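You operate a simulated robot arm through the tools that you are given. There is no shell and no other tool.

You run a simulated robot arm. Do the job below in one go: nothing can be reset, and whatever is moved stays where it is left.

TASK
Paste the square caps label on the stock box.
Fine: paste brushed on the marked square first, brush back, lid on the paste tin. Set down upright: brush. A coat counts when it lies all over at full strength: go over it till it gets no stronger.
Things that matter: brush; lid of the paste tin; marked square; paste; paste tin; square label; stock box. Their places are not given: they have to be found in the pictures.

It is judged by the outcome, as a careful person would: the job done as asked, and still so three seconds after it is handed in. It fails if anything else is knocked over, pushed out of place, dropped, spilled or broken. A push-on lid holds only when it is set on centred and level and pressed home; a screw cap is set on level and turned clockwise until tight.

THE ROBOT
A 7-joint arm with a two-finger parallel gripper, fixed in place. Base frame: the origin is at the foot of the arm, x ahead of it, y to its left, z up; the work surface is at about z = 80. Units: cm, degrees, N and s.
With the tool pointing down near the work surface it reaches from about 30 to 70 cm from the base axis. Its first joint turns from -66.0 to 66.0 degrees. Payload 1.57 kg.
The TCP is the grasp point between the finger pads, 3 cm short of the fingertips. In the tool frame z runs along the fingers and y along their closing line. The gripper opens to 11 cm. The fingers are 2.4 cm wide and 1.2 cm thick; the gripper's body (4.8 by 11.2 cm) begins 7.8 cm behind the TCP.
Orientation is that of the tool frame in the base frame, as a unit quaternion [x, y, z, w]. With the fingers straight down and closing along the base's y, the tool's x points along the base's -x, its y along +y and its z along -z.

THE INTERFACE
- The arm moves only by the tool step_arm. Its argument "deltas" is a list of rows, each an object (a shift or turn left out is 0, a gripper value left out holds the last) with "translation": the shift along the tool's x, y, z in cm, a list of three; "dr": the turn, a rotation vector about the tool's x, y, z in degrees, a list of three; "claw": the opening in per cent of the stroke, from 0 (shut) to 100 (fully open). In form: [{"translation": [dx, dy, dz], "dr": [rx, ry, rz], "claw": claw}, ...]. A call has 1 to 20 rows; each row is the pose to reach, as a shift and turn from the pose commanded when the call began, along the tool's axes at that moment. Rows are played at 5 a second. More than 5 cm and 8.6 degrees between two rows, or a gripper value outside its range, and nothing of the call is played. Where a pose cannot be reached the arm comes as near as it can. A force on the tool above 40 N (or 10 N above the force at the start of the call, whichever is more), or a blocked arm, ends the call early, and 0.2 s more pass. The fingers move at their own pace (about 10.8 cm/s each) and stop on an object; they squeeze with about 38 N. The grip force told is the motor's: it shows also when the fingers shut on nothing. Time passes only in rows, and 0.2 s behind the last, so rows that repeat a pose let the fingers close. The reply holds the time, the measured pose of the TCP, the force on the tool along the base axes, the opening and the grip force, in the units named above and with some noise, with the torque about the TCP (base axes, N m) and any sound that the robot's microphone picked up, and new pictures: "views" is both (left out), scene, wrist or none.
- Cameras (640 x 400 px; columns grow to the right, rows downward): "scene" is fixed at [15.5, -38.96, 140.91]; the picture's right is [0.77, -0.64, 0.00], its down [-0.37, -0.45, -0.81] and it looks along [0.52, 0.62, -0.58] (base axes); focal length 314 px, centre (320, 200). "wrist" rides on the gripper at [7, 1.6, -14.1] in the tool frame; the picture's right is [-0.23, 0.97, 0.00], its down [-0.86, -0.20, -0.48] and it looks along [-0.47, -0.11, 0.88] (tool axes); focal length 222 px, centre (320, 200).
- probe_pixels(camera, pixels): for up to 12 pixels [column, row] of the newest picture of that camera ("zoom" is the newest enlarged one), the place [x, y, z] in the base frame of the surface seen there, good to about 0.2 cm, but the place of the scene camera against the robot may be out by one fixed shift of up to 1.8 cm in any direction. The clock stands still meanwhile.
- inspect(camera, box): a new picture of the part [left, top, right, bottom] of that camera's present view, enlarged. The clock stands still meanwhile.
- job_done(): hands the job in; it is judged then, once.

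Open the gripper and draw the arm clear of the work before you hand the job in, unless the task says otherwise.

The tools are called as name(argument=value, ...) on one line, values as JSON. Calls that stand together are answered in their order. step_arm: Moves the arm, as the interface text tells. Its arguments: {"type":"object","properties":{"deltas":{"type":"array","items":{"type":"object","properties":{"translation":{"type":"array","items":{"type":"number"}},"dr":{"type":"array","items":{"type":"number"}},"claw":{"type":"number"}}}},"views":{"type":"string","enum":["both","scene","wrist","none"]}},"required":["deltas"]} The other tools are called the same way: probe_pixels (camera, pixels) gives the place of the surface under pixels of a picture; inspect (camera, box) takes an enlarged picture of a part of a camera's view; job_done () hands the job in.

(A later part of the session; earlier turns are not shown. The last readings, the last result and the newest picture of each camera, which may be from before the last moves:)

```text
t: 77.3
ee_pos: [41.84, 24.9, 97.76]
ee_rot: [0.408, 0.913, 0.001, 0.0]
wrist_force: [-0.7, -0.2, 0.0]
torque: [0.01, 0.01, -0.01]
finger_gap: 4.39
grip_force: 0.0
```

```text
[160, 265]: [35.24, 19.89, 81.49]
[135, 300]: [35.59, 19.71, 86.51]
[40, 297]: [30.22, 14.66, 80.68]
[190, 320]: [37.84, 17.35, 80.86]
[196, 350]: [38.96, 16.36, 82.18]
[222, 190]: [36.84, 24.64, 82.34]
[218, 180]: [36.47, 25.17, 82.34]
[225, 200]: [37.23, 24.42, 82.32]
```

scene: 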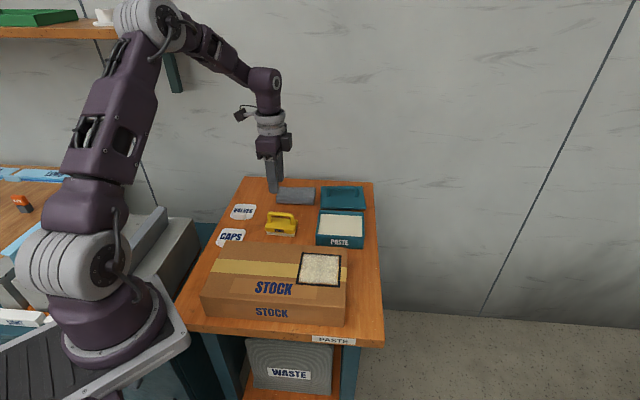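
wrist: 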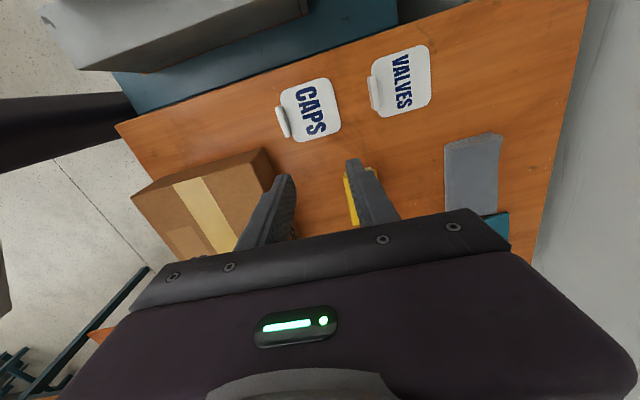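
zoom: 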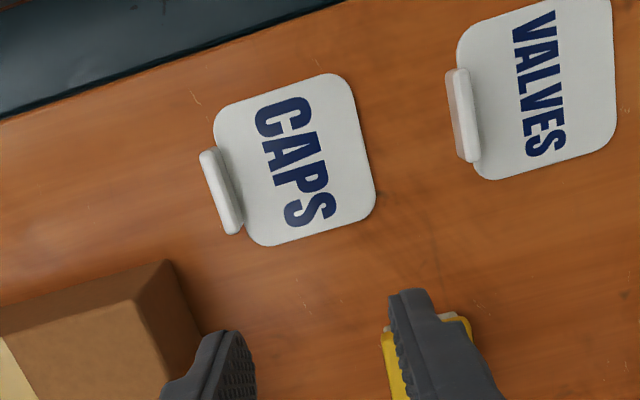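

The box corner (35.3,19.8) leaves over 1 cm for the outer finger. I'll move over the tab with a 3.3 cm opening, turning to 45°, and check.

step_arm(deltas=[{"translation": [1.7, -2.0, 2], "dr": [0, 0, -1.5], "claw": 30}, {"translation": [3.3, -3.9, 5], "dr": [0, 0, -3], "claw": 30}, {"translation": [3.3, -3.9, 9], "dr": [0, 0, -3], "claw": 30}, {"translation": [3.3, -3.9, 9], "dr": [0, 0, -3], "claw": 30}], views="both")

inspect(camera="wrist", box=[240, 80, 440, 220])

inspect(camera="scene", box=[200, 190, 280, 260])

```text
t: 78.3
ee_pos: [36.63, 24.69, 88.86]
ee_rot: [0.383, 0.924, 0.001, 0.0]
wrist_force: [0.6, -0.8, -0.2]
torque: [-0.01, -0.01, 0.0]
finger_gap: 3.33
grip_force: 0.0
```

scene: 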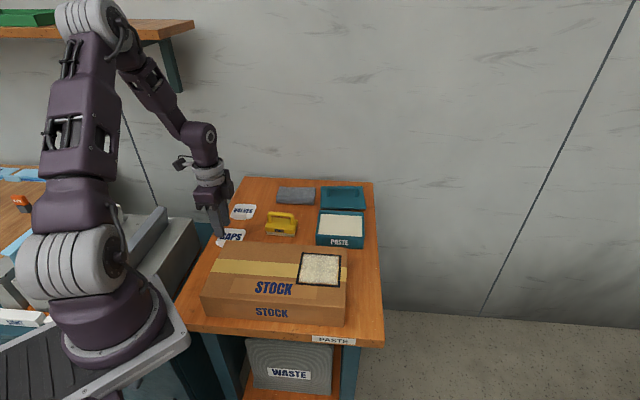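
wrist: 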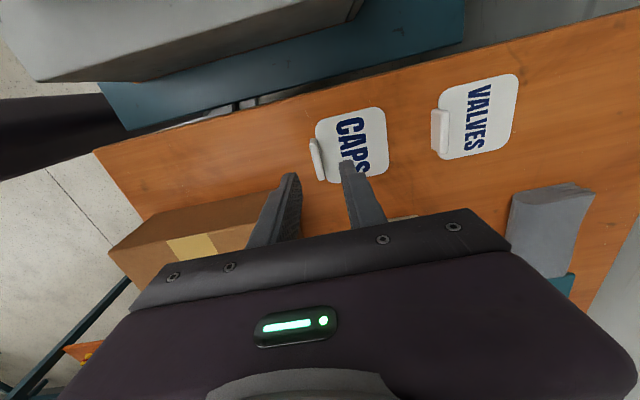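

```text
2.86 times, centred on (340, 150) of wrist
```

zoom: 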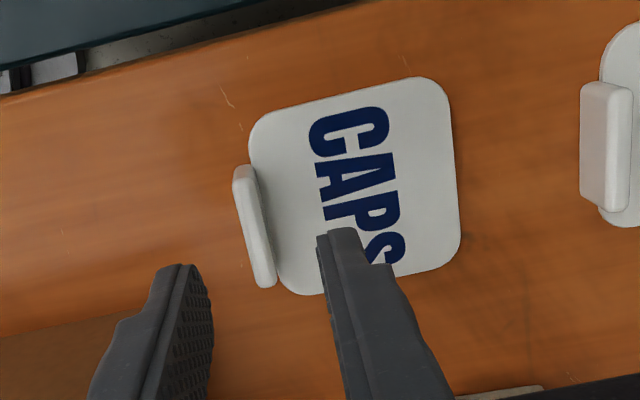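

```text
5.71 times, centred on (240, 225) of scene
```

zoom: 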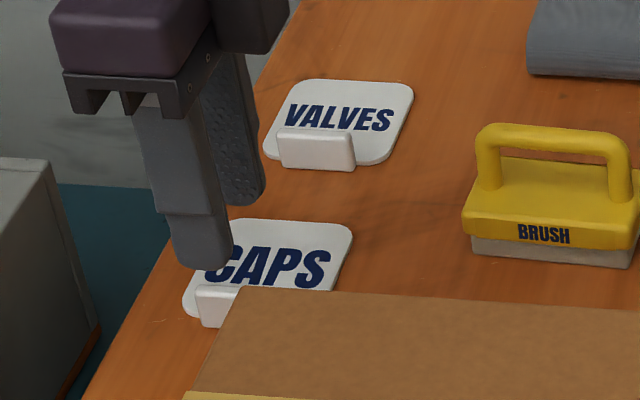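

The tab is centred between the fingers and lies about 1.8° further clockwise than the tool. I'll correct that, lower to TCP z≈83.6 (tips at 80.6) and close.

step_arm(deltas=[{"translation": [-0.1, 0.1, 2.5], "dr": [0, 0, 1.8], "claw": 30}, {"translation": [-0.1, 0.1, 4.5], "dr": [0, 0, 1.8], "claw": 30}, {"translation": [-0.1, 0.1, 5.25], "dr": [0, 0, 1.8], "claw": 30}, {"translation": [-0.1, 0.1, 5.25], "dr": [0, 0, 1.8], "claw": 30}], views="both")

inspect(camera="wrist", box=[240, 100, 440, 220])

inspect(camera="scene", box=[200, 200, 270, 260])

```text
t: 79.3
ee_pos: [36.95, 24.78, 83.73]
ee_rot: [0.397, 0.918, -0.001, 0.0]
wrist_force: [0.2, -0.9, -0.1]
torque: [0.04, 0.0, 0.02]
finger_gap: 3.3
grip_force: 0.1
```

scene: 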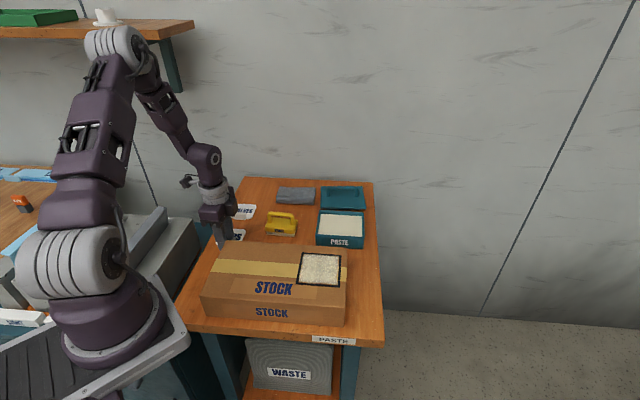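
wrist: 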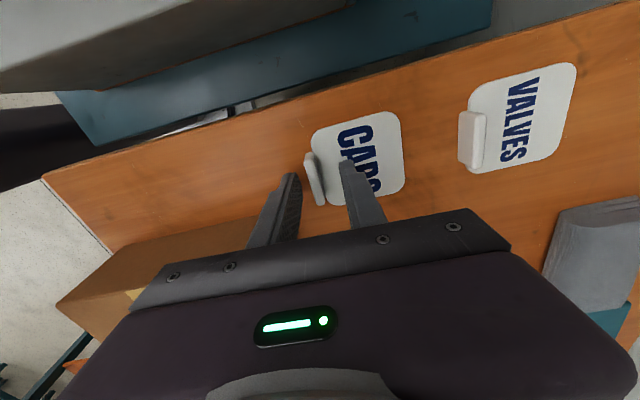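

```text
3.20 times, centred on (340, 160) of wrist
```

zoom: 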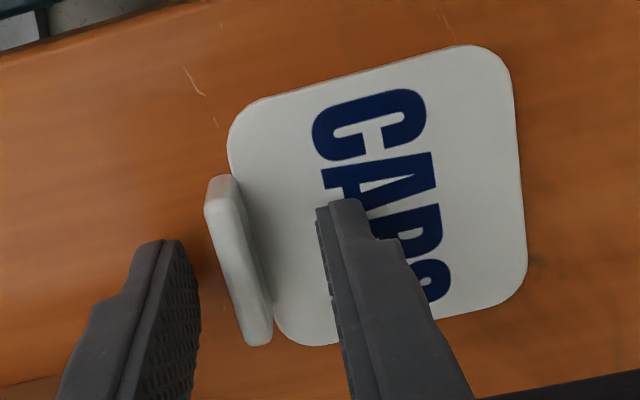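

```text
6.67 times, centred on (235, 230) of scene
```

zoom: 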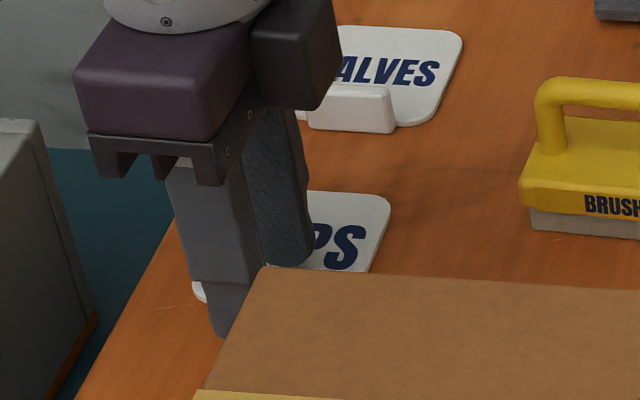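

The tab (zoom 238,260) lies between the pads. I'll close on it and then lift 0.5 cm to check the hold.

step_arm(deltas=[{"translation": [0, -0.2, 0], "claw": 20}, {"translation": [0, -0.2, 0], "claw": 10}, {"translation": [0, -0.2, 0], "claw": 0}, {"translation": [0, -0.2, 0], "claw": 0}, {"translation": [0, -0.2, 0], "claw": 0}], views="wrist")

inspect(camera="wrist", box=[240, 100, 440, 220])

```text
t: 80.5
ee_pos: [36.87, 24.62, 83.81]
ee_rot: [0.397, 0.918, 0.0, 0.0]
wrist_force: [0.4, -0.2, -0.6]
torque: [0.02, 0.03, -0.02]
finger_gap: 0.67
grip_force: 26.7
```

wrist: 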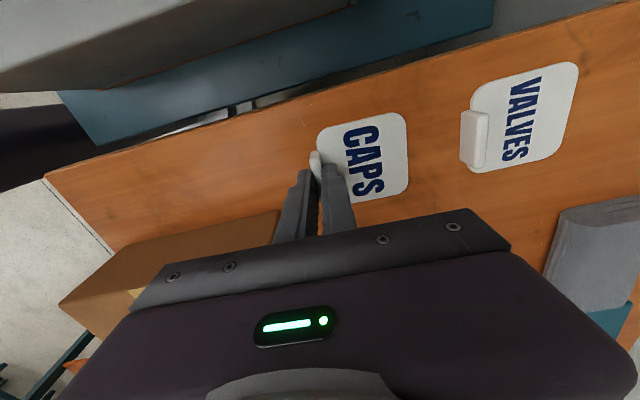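

```text
3.20 times, centred on (340, 160) of wrist
```

zoom: 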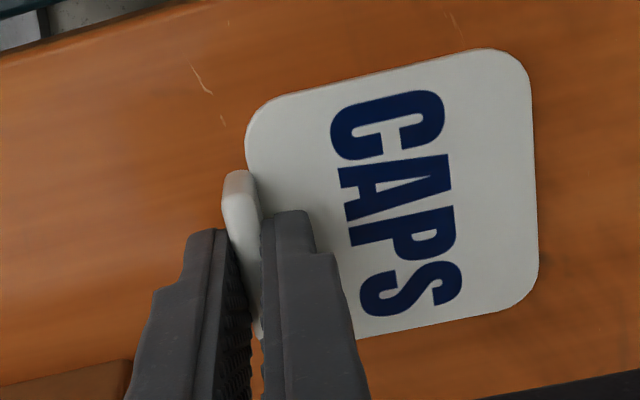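

The tab is held (0.67 cm, 27 N). I'll lift slowly to z≈98 and look at how the label hangs.

step_arm(deltas=[{"translation": [0, 0, -0.5]}, {"translation": [0, 0, -2]}, {"translation": [0, 0, -5]}, {"translation": [0, 0, -8.5]}, {"translation": [0, 0, -12]}, {"translation": [0, 0, -14]}, {"translation": [0, 0, -14]}], views="both")

inspect(camera="wrist", box=[240, 100, 440, 220])

inspect(camera="scene", box=[190, 140, 270, 200])

```text
t: 82.2
ee_pos: [36.66, 24.66, 97.92]
ee_rot: [0.398, 0.918, 0.0, 0.0]
wrist_force: [-0.5, -0.1, -0.8]
torque: [0.02, -0.02, -0.04]
finger_gap: 0.64
grip_force: 25.7
```

scene: 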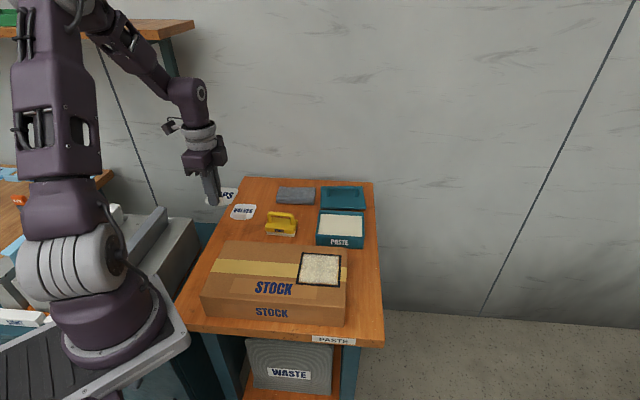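
wrist: 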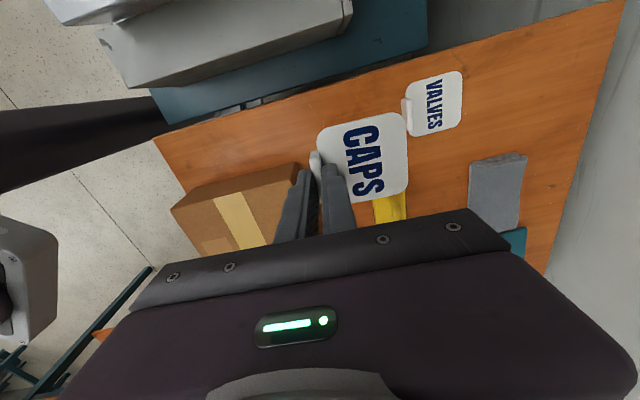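

```text
3.20 times, centred on (340, 160) of wrist
```

zoom: 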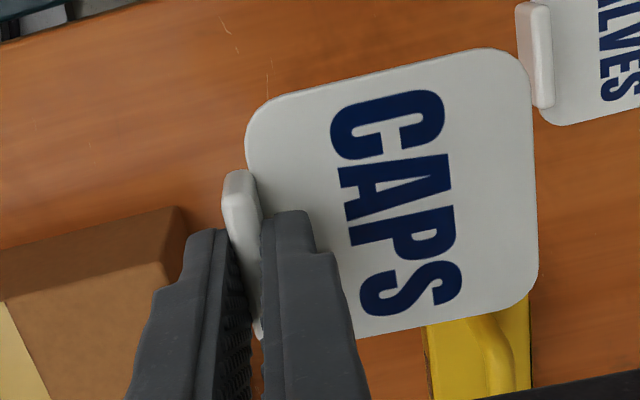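

```text
6.67 times, centred on (230, 170) of scene
```

zoom: 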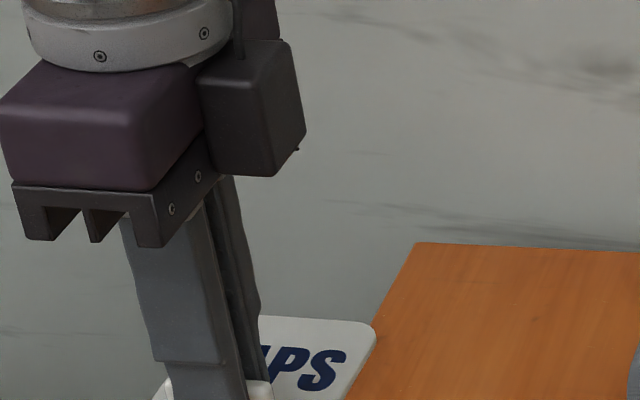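

The label is held level and square in the grip; its centre is about 3.8 cm along tool +y from the TCP. I'll carry it above the marked square (TCP to about (44.65,−5.0)), turning to the square's heading, and compare there.

step_arm(deltas=[{"translation": [-4, -2.1, 0], "dr": [0, 0, -0.4]}, {"translation": [-8, -4.2, 0], "dr": [0, 0, -0.8]}, {"translation": [-12, -6.3, 0], "dr": [0, 0, -1.2]}, {"translation": [-16, -8.4, 0], "dr": [0, 0, -1.6]}, {"translation": [-20, -10.6, 0], "dr": [0, 0, -2]}, {"translation": [-24, -12.8, 0], "dr": [0, 0, -2.3]}, {"translation": [-27, -14.4, 0], "dr": [0, 0, -2.3]}, {"translation": [-27, -14.4, 2], "dr": [0, 0, -2.3]}, {"translation": [-27, -14.4, 2], "dr": [0, 0, -2.3]}], views="both")

inspect(camera="wrist", box=[240, 90, 440, 230])

inspect(camera="scene", box=[270, 210, 370, 300])

```text
t: 84.2
ee_pos: [44.78, -5.03, 95.59]
ee_rot: [0.379, 0.925, -0.001, 0.0]
wrist_force: [-0.4, 0.2, 0.2]
torque: [-0.02, 0.02, -0.02]
finger_gap: 0.69
grip_force: 26.4
```

scene: 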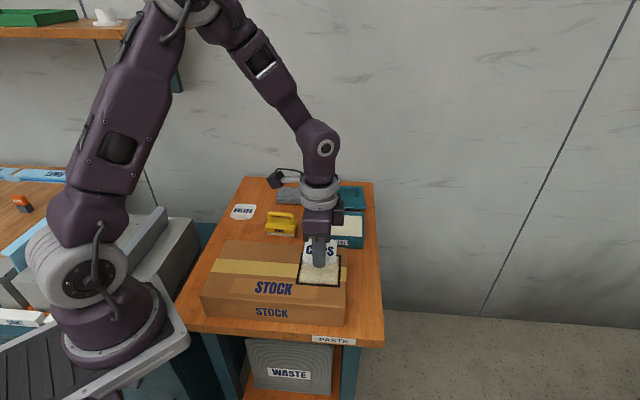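
wrist: 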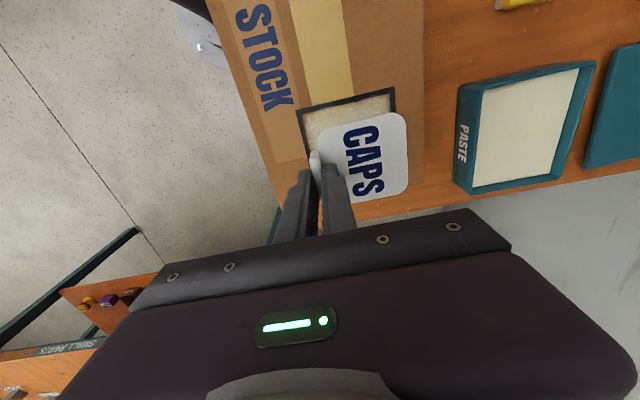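

```text
2.86 times, centred on (340, 160) of wrist
```

zoom: 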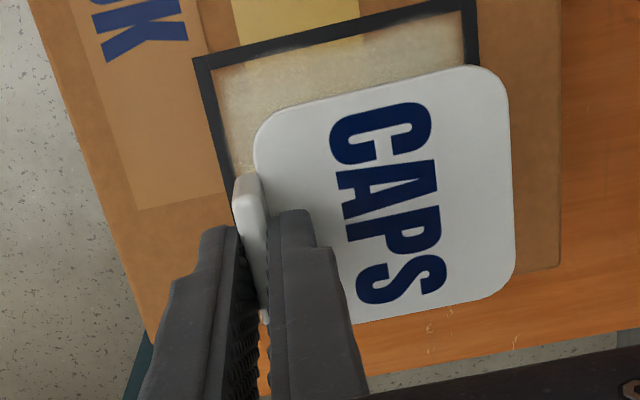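

```text
4.44 times, centred on (320, 255) of scene
```

zoom: 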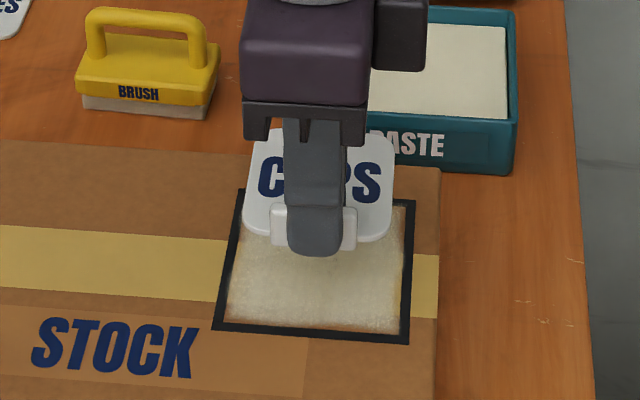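

Pixel geometry puts the square's centre at tool (0.2, 3.35) and the label's at (0.13, 3.77): I'll shift by (+0.1, −0.4) and lower to about 0.4 cm above the box.

step_arm(deltas=[{"translation": [0.1, -0.4, 1]}, {"translation": [0.1, -0.4, 2.5]}, {"translation": [0.1, -0.4, 3.8]}, {"translation": [0.1, -0.4, 4.3]}, {"translation": [0.1, -0.4, 4.3]}], views="both")

inspect(camera="wrist", box=[240, 90, 440, 230])

inspect(camera="scene", box=[280, 220, 360, 300])

```text
t: 85.3
ee_pos: [44.27, -5.31, 91.31]
ee_rot: [0.379, 0.925, 0.001, 0.0]
wrist_force: [0.4, -0.2, -0.1]
torque: [0.01, -0.02, -0.02]
finger_gap: 0.65
grip_force: 26.4
```

scene: 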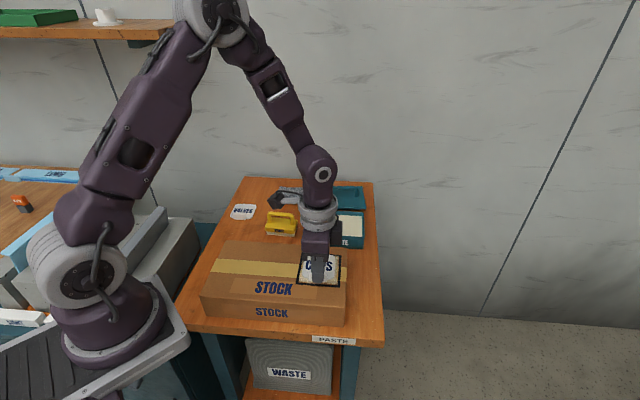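
wrist: 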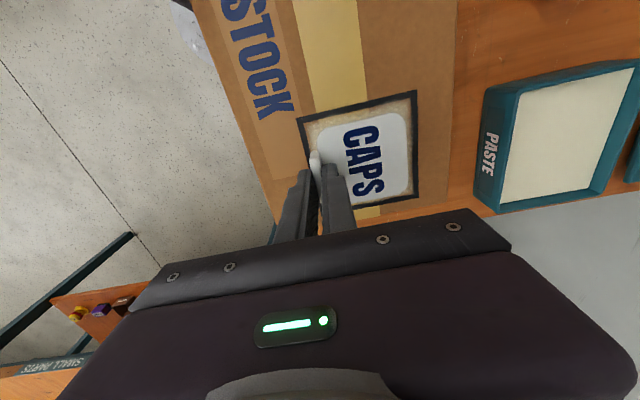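

```text
2.86 times, centred on (340, 160) of wrist
```

zoom: 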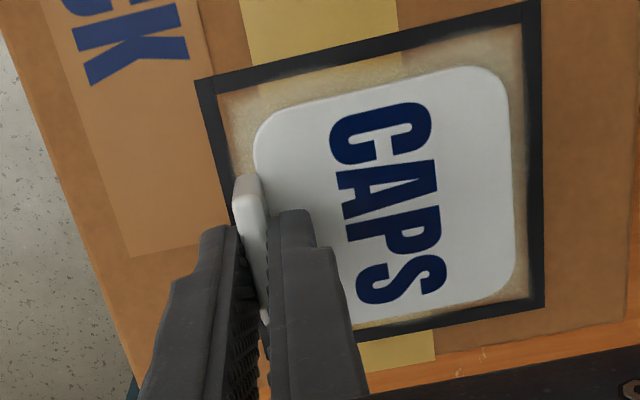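

```text
5.00 times, centred on (320, 260) of scene
```

zoom: 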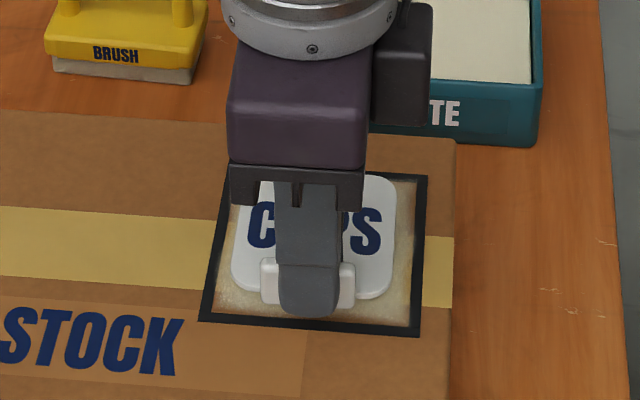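

The label sits nicely inside the frame (gaps about 30/24 px left/right, 28/18 px top/bottom in the zoom). I'll nudge (+0.12, −0.08) and lower in tenths to contact.

step_arm(deltas=[{"translation": [0.12, -0.08, 0]}, {"translation": [0.12, -0.08, 0.2]}, {"translation": [0.12, -0.08, 0.35]}, {"translation": [0.12, -0.08, 0.35]}], views="none")

inspect(camera="wrist", box=[240, 90, 440, 230])

```text
t: 86.3
ee_pos: [44.15, -5.14, 91.11]
ee_rot: [0.379, 0.925, 0.0, 0.0]
wrist_force: [-0.3, 0.4, -0.3]
torque: [0.0, 0.02, -0.02]
finger_gap: 0.66
grip_force: 26.5
```

```text
2.86 times, centred on (340, 160) of wrist
```

zoom: 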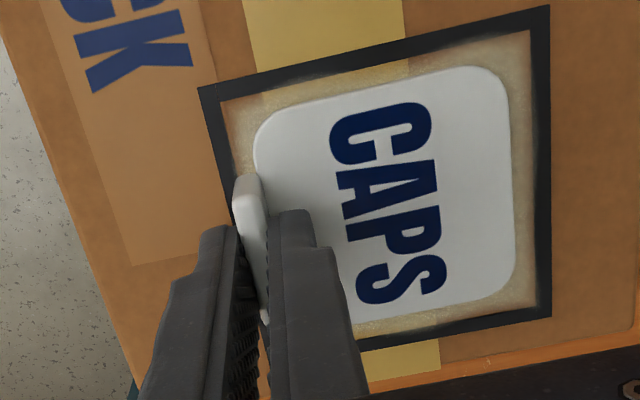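

Well centred now (gaps about 25/20 and 28/20 px). I'll lower on to contact in small steps.

step_arm(deltas=[{"translation": [0, 0, 0.1]}, {"translation": [0, 0, 0.2]}, {"translation": [0, 0, 0.2]}], views="none")

```text
t: 87.2
ee_pos: [44.2, -5.02, 90.86]
ee_rot: [0.379, 0.925, 0.0, -0.001]
wrist_force: [-0.4, -0.1, -0.2]
torque: [0.01, -0.04, 0.01]
finger_gap: 0.66
grip_force: 25.6
```

Still free; 0.12 cm more.

step_arm(deltas=[{"translation": [0, 0, 0.06]}, {"translation": [0, 0, 0.12]}, {"translation": [0, 0, 0.12]}], views="none")

inspect(camera="wrist", box=[240, 90, 440, 230])

```text
t: 88.0
ee_pos: [44.21, -5.12, 90.84]
ee_rot: [0.379, 0.925, 0.0, 0.0]
wrist_force: [-0.7, -0.2, -0.8]
torque: [0.0, 0.02, 0.0]
finger_gap: 0.65
grip_force: 26.0
```

```text
2.86 times, centred on (340, 160) of wrist
```

zoom: 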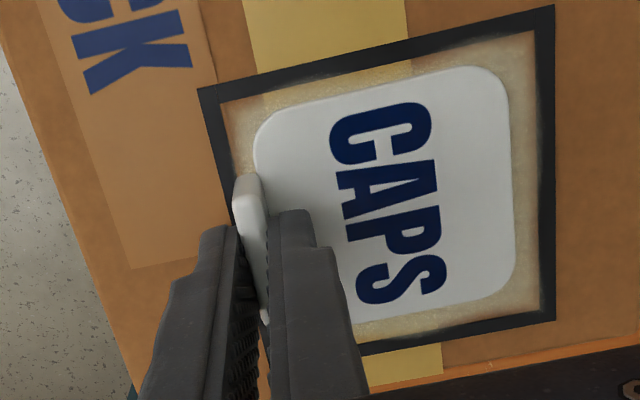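

Centred within a few pixels. Lower another 0.12 cm.

step_arm(deltas=[{"translation": [0, 0, 0.06]}, {"translation": [0, 0, 0.12]}, {"translation": [0, 0, 0.12]}], views="none")

```text
t: 88.8
ee_pos: [44.24, -5.16, 90.64]
ee_rot: [0.379, 0.926, 0.001, 0.002]
wrist_force: [-0.1, 0.4, 5.3]
torque: [0.04, -0.02, 0.01]
finger_gap: 0.67
grip_force: 25.9
```

Contact at about 6 N. I'll press a touch more (0.04 cm) and hold for a second, then ease back and open the fingers.

step_arm(deltas=[{"translation": [0, 0, 0.04]}, {"translation": [0, 0, 0.04]}, {"translation": [0, 0, 0.04]}, {"translation": [0, 0, 0.04]}, {"translation": [0, 0, 0.04]}], views="none")

```text
t: 90.0
ee_pos: [44.27, -5.19, 90.57]
ee_rot: [0.379, 0.925, 0.0, 0.001]
wrist_force: [0.1, -1.3, 24.6]
torque: [0.03, -0.01, 0.0]
finger_gap: 0.66
grip_force: 25.7
```

The label is pressed down with about 25 N. I'll ease off 0.05 cm, open gently to 20 % and lift off.

step_arm(deltas=[{"translation": [0, 0, -0.05]}, {"translation": [0, 0, -0.05], "claw": 10}, {"translation": [0, 0, -0.05], "claw": 18}, {"translation": [0, 0, -0.05], "claw": 22}, {"translation": [0, 0, -0.05], "claw": 22}, {"translation": [0, 0, -1], "claw": 22}, {"translation": [0, 0, -4], "claw": 22}, {"translation": [0, 0, -8], "claw": 22}, {"translation": [0, 0, -8], "claw": 22}], views="both")

inspect(camera="wrist", box=[240, 60, 460, 220])

inspect(camera="scene", box=[280, 220, 360, 300])

```text
t: 92.0
ee_pos: [44.26, -5.15, 98.8]
ee_rot: [0.378, 0.926, 0.0, 0.0]
wrist_force: [-0.2, 0.0, 0.5]
torque: [-0.01, 0.0, -0.01]
finger_gap: 2.38
grip_force: 0.2
```

scene: 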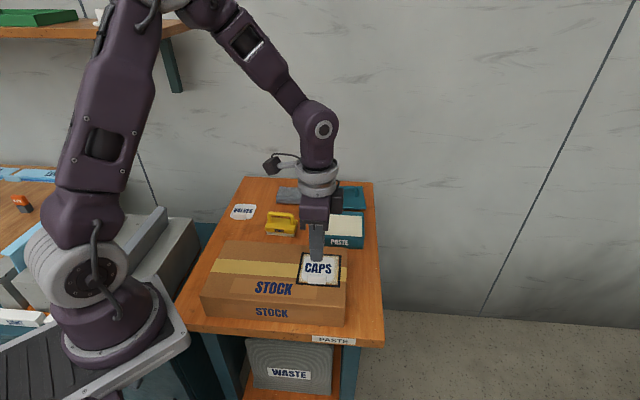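
wrist: 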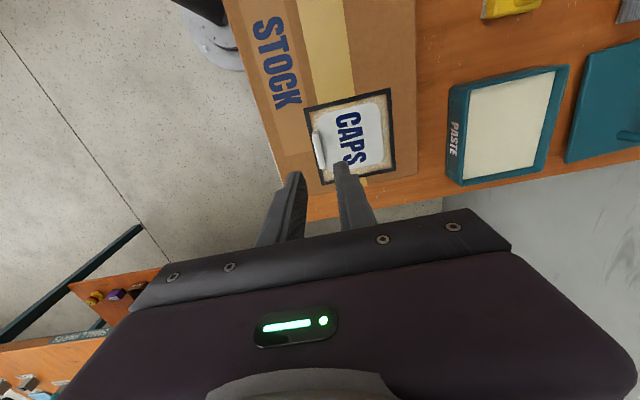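

```text
2.50 times, centred on (350, 140) of wrist
```

zoom: 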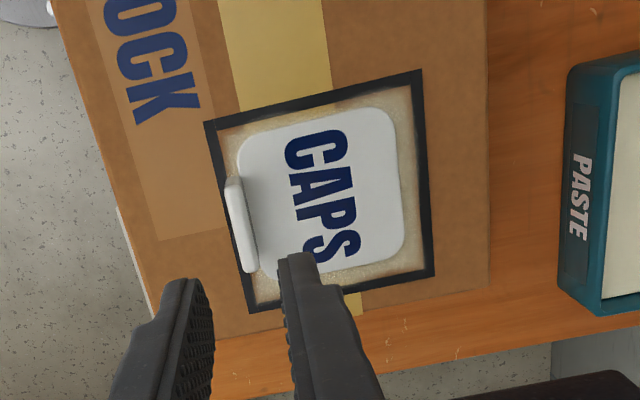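

```text
5.00 times, centred on (320, 260) of scene
```

zoom: 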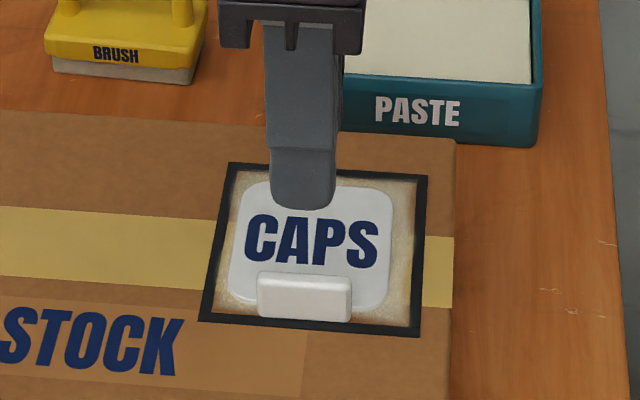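

The label lies flat inside the frame, reading the same way as STOCK. Now for the lid: I'll move to a viewpoint over the tin and lid to measure both exactly.

step_arm(deltas=[{"translation": [-0.1, 4, -1]}, {"translation": [-0.2, 8, -1]}, {"translation": [-0.3, 12, -1]}, {"translation": [-0.4, 16, -1]}, {"translation": [-0.5, 20, -1]}, {"translation": [-0.6, 23.9, -1]}, {"translation": [-0.6, 23.9, -1]}], views="both")

inspect(camera="wrist", box=[240, 20, 540, 208])

```text
t: 93.5
ee_pos: [61.31, 11.33, 99.65]
ee_rot: [0.379, 0.925, 0.001, 0.0]
wrist_force: [0.2, 0.7, 0.2]
torque: [-0.01, -0.02, -0.03]
finger_gap: 2.41
grip_force: 0.0
```

scene: 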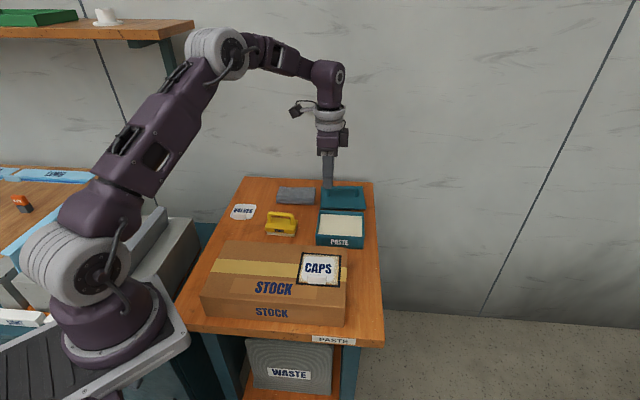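
wrist: 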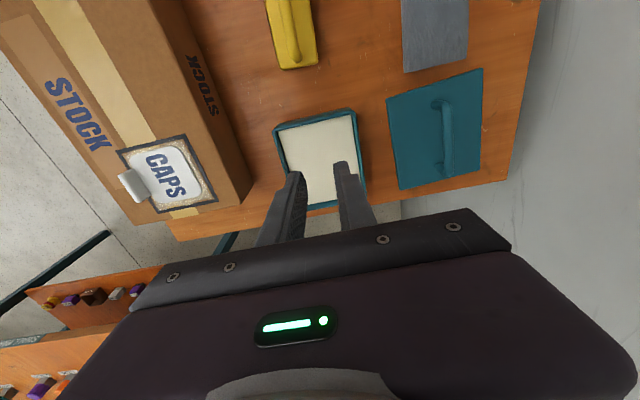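

```text
2.13 times, centred on (390, 114) of wrist
```

zoom: 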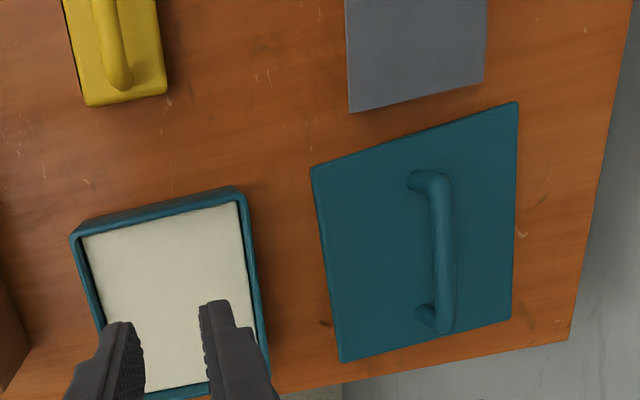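

Both are in view. The lid measures about 13.9×11.9 cm, centre (75.2, 20.0), turned 4° from the tool. I'll shift the view so the fingers do not hide the tin, which also tests the reach.

step_arm(deltas=[{"translation": [-2.5, 2, 0], "claw": 10}, {"translation": [-5, 4, 0], "claw": 10}, {"translation": [-5, 4, 0], "claw": 10}], views="wrist")

inspect(camera="wrist", box=[200, 10, 350, 180])

```text
t: 94.3
ee_pos: [66.75, 11.33, 99.37]
ee_rot: [0.365, 0.931, -0.006, -0.003]
wrist_force: [-0.1, 0.3, 0.3]
torque: [0.01, 0.01, 0.01]
finger_gap: 1.11
grip_force: 0.0
out of reach, approached as far as the arm can: row 2
```

wrist: 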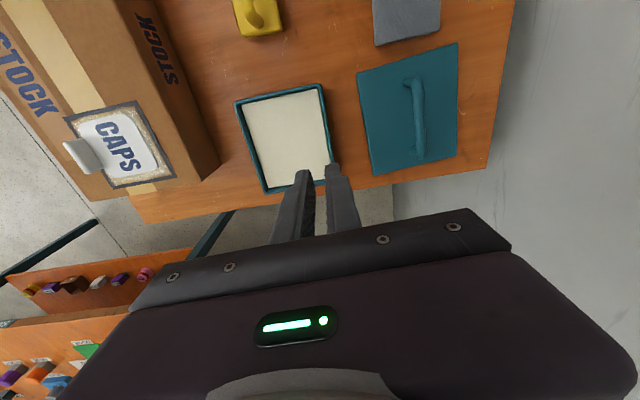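

```text
2.35 times, centred on (275, 95) of wrist
```

zoom: 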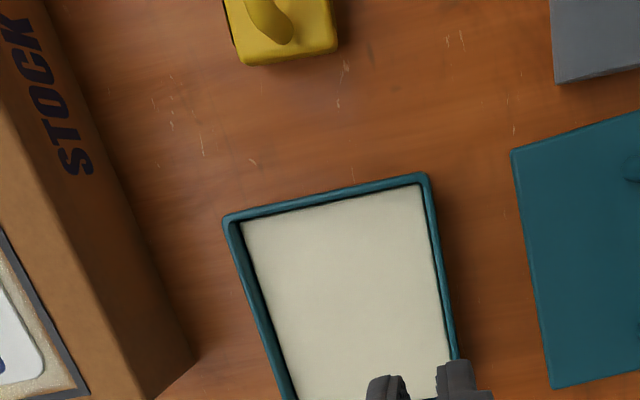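

Tool-down reach ends near r≈67.7 cm at this height, so the lid will need a tilted grasp. From this view I'll probe the tin's rim and lid for exact places.

probe_pixels(camera="zoom", pixels=[[234, 219], [424, 178], [330, 196], [258, 315], [284, 390], [442, 270], [452, 340], [433, 205], [241, 250], [514, 155], [554, 384], [340, 280]])

inspect(camera="wrist", box=[220, 30, 480, 200])

```text
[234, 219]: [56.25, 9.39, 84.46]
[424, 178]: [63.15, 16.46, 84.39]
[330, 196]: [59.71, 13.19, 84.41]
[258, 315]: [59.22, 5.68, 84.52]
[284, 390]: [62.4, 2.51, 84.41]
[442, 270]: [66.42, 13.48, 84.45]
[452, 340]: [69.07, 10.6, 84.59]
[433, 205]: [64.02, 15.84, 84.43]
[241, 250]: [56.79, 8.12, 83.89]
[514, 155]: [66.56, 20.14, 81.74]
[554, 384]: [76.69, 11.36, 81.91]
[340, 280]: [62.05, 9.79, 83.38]
```

```text
2.35 times, centred on (350, 115) of wrist
```

zoom: 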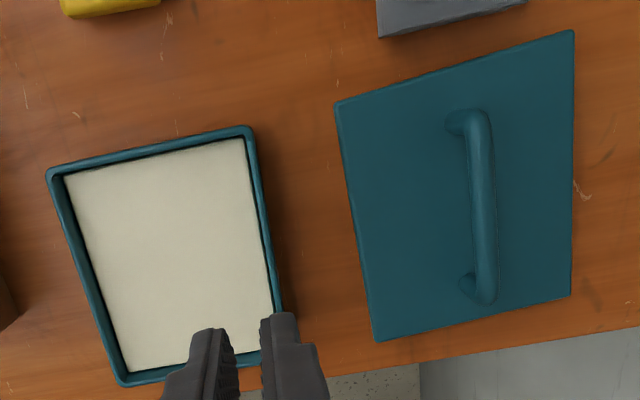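

I'll probe rim, lid corners and handle in this clearer enlargement.

probe_pixels(camera="zoom", pixels=[[56, 173], [246, 131], [126, 377], [150, 374], [250, 360], [278, 312], [265, 235], [90, 275], [150, 151], [160, 270]])

probe_pixels(camera="zoom", pixels=[[339, 107], [570, 35], [568, 291], [379, 337], [478, 125], [481, 160], [483, 205], [485, 250], [487, 290], [455, 122], [468, 290]])

```text
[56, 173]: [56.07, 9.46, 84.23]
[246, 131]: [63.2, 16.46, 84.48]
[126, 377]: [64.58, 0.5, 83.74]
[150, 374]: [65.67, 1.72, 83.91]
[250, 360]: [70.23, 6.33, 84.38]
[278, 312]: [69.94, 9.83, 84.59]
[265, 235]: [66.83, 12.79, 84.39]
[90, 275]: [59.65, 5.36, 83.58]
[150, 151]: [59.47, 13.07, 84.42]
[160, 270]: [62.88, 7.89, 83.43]
```

```text
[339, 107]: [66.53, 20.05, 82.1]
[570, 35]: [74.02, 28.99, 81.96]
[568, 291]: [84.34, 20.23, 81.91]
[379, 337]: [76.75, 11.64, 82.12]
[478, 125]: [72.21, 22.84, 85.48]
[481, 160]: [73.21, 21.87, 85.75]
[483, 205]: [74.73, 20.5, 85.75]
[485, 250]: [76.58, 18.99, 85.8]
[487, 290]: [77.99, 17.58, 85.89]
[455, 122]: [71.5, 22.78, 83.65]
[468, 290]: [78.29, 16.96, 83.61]
```

From these: lid centre (75.4,20.2), heading 4–5° off the tin's; handle bar top z≈85.7 about (75.1,20.2); tin centre (63.8,8.5). I'll first go back to the reachable viewpoint and turn to the lid's heading (40.3°), opening a little.

step_arm(deltas=[{"translation": [2.5, -2, 0], "dr": [0, 0, -2], "claw": 22}, {"translation": [5, -4, 0], "dr": [0, 0, -4.25], "claw": 22}, {"translation": [5, -4, 0], "dr": [0, 0, -4.25], "claw": 22}], views="none")

```text
t: 95.2
ee_pos: [61.39, 11.5, 99.63]
ee_rot: [0.346, 0.938, 0.001, 0.001]
wrist_force: [0.2, 0.4, 0.4]
torque: [0.01, 0.01, 0.0]
finger_gap: 2.44
grip_force: 0.1
```

Now I'll tilt the tool 35° about the handle's axis (fingers pointing outward) while moving out to a point above the lid's handle.

step_arm(deltas=[{"translation": [-0.5, 1.5, 0.5], "dr": [-7, 0, 0]}, {"translation": [-1.2, 3.5, 1.5], "dr": [-14, 0, 0]}, {"translation": [-2.2, 6.5, 3], "dr": [-21, 0, 0]}, {"translation": [-3.2, 9.5, 4.5], "dr": [-28, 0, 0]}, {"translation": [-4.2, 12.5, 5.5], "dr": [-35, 0, 0]}, {"translation": [-4.9, 14.9, 6.4], "dr": [-35, 0, 0]}, {"translation": [-4.9, 14.9, 6.4], "dr": [-35, 0, 0]}], views="both")

```text
t: 96.8
ee_pos: [74.65, 19.87, 93.35]
ee_rot: [0.328, 0.896, 0.282, 0.104]
wrist_force: [-0.3, 0.3, -0.2]
torque: [0.0, -0.02, -0.02]
finger_gap: 2.41
grip_force: 0.0
```

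scene: 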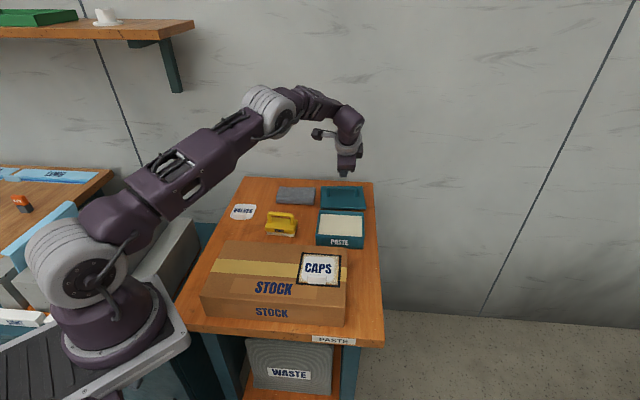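
wrist: 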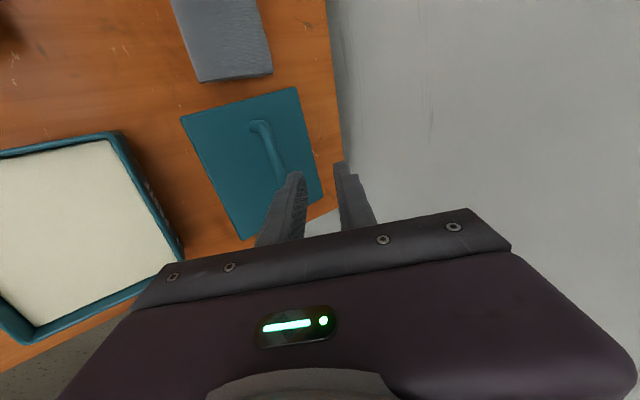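

The tilted pose is reachable. I'll probe the handle and lid from here.

inspect(camera="wrist", box=[170, 70, 350, 250])

probe_pixels(camera="wrist", pixels=[[183, 117], [295, 89], [321, 195], [243, 238], [262, 126], [266, 137], [271, 150], [276, 163], [281, 176], [254, 125], [230, 170], [300, 130]])

```text
2.22 times, centred on (260, 160) of wrist
```

zoom: 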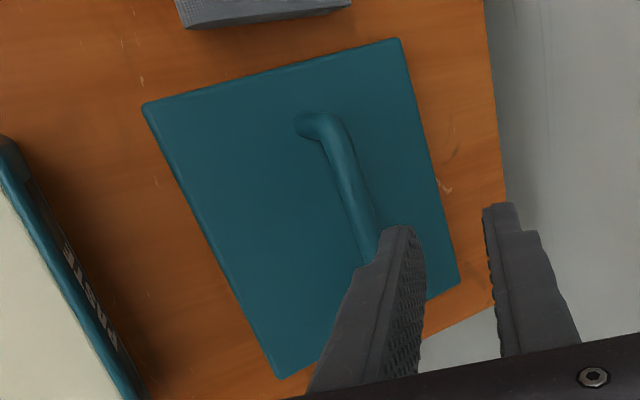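

```text
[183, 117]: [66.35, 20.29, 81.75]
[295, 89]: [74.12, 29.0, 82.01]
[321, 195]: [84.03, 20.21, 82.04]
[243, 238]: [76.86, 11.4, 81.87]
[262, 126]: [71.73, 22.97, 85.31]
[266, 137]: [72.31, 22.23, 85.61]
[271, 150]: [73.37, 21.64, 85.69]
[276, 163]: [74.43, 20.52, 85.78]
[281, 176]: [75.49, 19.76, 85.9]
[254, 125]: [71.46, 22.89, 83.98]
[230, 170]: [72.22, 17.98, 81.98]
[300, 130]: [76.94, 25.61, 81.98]
```

Bar centre ≈ (75.24,20.14,85.15). A straight-down approach would clip the lower finger, so I'll go to a point 6 cm back along the tool axis from the grasp and check alignment there.

step_arm(deltas=[{"translation": [-0.1, -2, -0.1]}, {"translation": [-0.17, -4.14, -0.17]}, {"translation": [-0.17, -4.14, -0.17]}], views="both")

inspect(camera="wrist", box=[220, 70, 400, 230])

```text
t: 97.5
ee_pos: [72.58, 16.92, 91.0]
ee_rot: [0.328, 0.895, 0.284, 0.104]
wrist_force: [-0.2, 0.1, -0.5]
torque: [0.0, 0.01, 0.02]
finger_gap: 2.41
grip_force: 0.1
```

scene: 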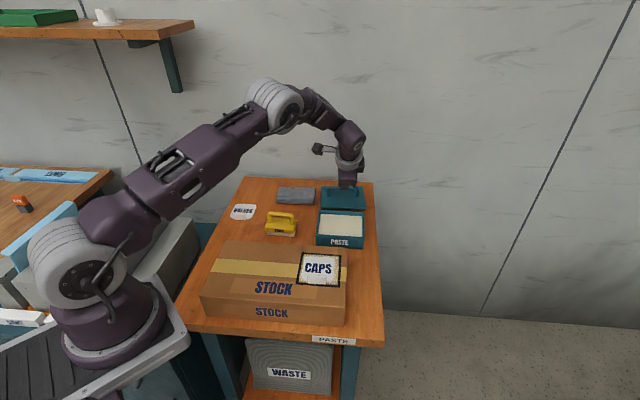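
wrist: 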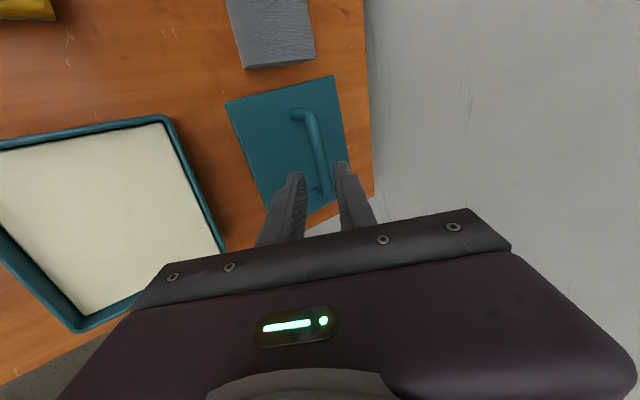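

```text
2.50 times, centred on (310, 150) of wrist
```

zoom: 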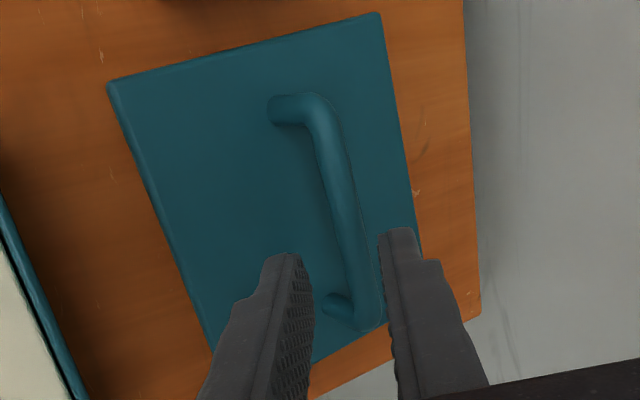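

The bar is right in line (expected 346,228; seen ≈345,222). I'll advance 6 cm along the tool axis.

step_arm(deltas=[{"translation": [0, 0, 2]}, {"translation": [0, 0, 4]}, {"translation": [0, 0, 5.3]}, {"translation": [0, 0, 6]}, {"translation": [0, 0, 6]}], views="both")

inspect(camera="wrist", box=[220, 90, 400, 250])

inspect(camera="scene", box=[310, 160, 380, 220])

```text
t: 98.8
ee_pos: [74.79, 19.75, 86.17]
ee_rot: [0.329, 0.895, 0.282, 0.104]
wrist_force: [-0.1, 0.3, 0.1]
torque: [-0.04, -0.02, 0.0]
finger_gap: 2.44
grip_force: 0.0
```

scene: 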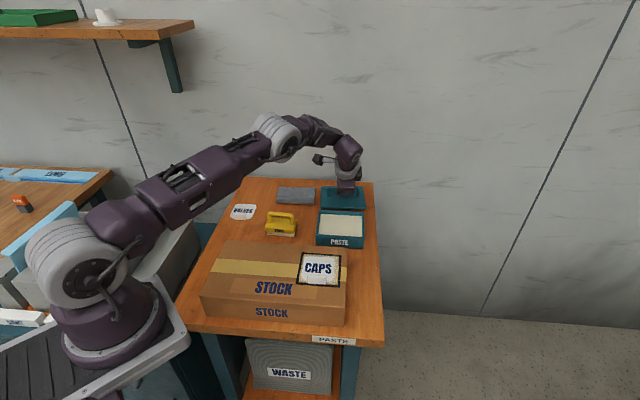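
wrist: 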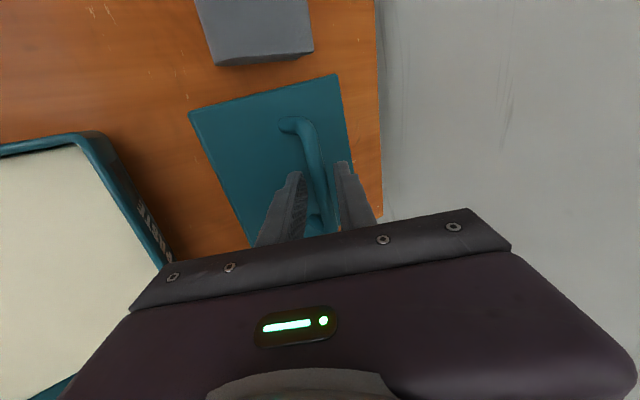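

```text
2.50 times, centred on (310, 170) of wrist
```

zoom: 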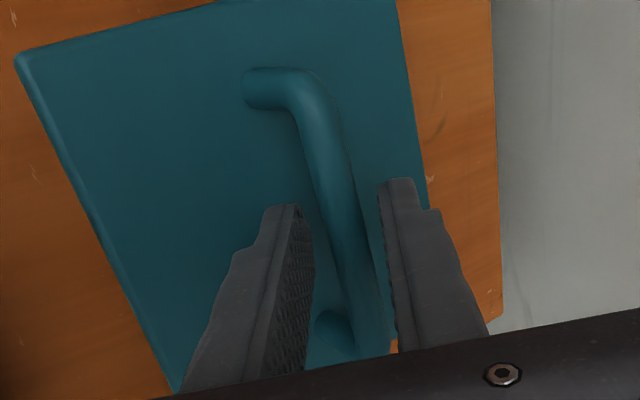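

```text
6.67 times, centred on (345, 190) of scene
```

zoom: 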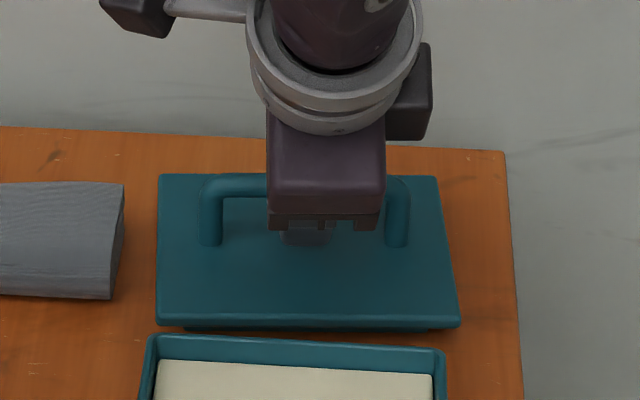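

The bar is between the pads, no contact force. I'll close the gripper.

step_arm(deltas=[{"translation": [0, 0, 0], "claw": 14}, {"translation": [0, 0, 0], "claw": 0}, {"translation": [0, 0, 0], "claw": 0}, {"translation": [0, 0, 0], "claw": 0}], views="wrist")

```text
t: 99.8
ee_pos: [74.78, 19.59, 86.15]
ee_rot: [0.329, 0.895, 0.283, 0.104]
wrist_force: [0.4, 1.3, 2.7]
torque: [0.05, 0.04, -0.01]
finger_gap: 1.09
grip_force: 28.5
```

wrist: 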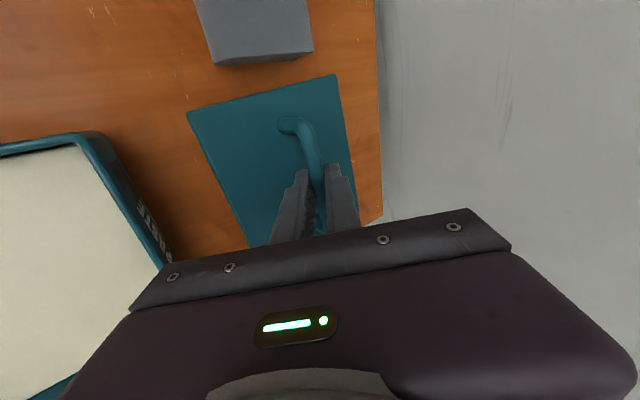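

The handle is held (1.09 cm). I'll lift straight up 7 cm slowly and check whether the lid stays level.

step_arm(deltas=[{"translation": [0, 0.29, -0.41]}, {"translation": [0, 0.86, -1.23]}, {"translation": [0, 2.0, -2.87]}, {"translation": [0, 3.2, -4.5]}, {"translation": [0, 4.02, -5.73]}, {"translation": [0, 4.02, -5.73]}], views="both")

inspect(camera="scene", box=[300, 130, 400, 220])

probe_pixels(camera="wrist", pixels=[[195, 117], [330, 78], [352, 180], [235, 215], [265, 140], [325, 130], [220, 160], [345, 165], [290, 128]])

```text
t: 101.2
ee_pos: [74.72, 19.36, 93.16]
ee_rot: [0.329, 0.895, 0.282, 0.104]
wrist_force: [-0.1, -0.4, -1.6]
torque: [0.0, 0.02, -0.01]
finger_gap: 1.09
grip_force: 28.1
```

scene: 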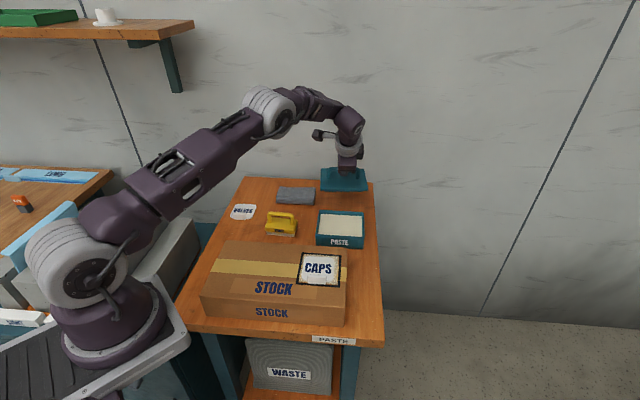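
wrist: 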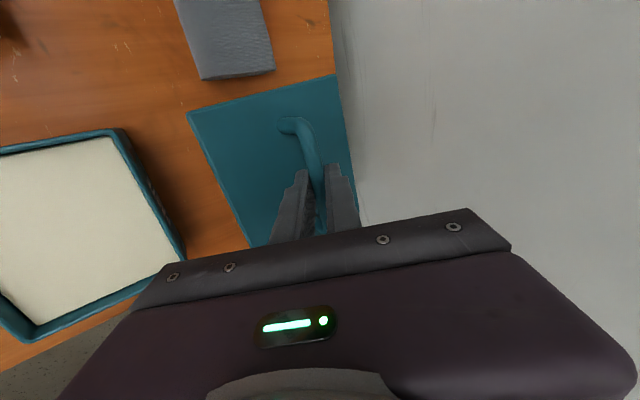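

```text
4.44 times, centred on (350, 175) of scene
```

zoom: 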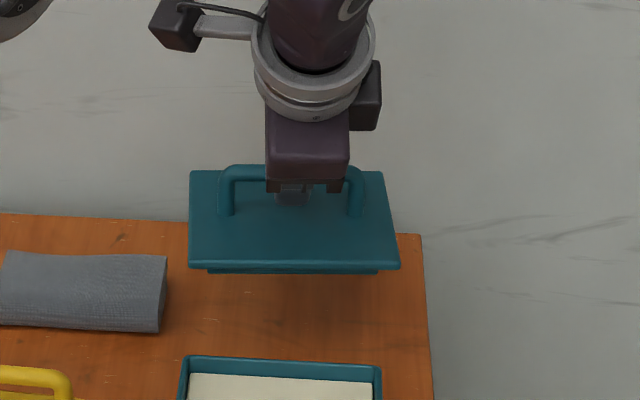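

```text
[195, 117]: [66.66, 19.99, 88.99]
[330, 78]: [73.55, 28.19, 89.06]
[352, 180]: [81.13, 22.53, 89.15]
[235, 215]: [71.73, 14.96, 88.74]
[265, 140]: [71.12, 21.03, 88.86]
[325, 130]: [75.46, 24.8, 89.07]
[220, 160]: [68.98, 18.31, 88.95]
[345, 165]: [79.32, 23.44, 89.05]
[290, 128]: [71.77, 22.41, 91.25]
```

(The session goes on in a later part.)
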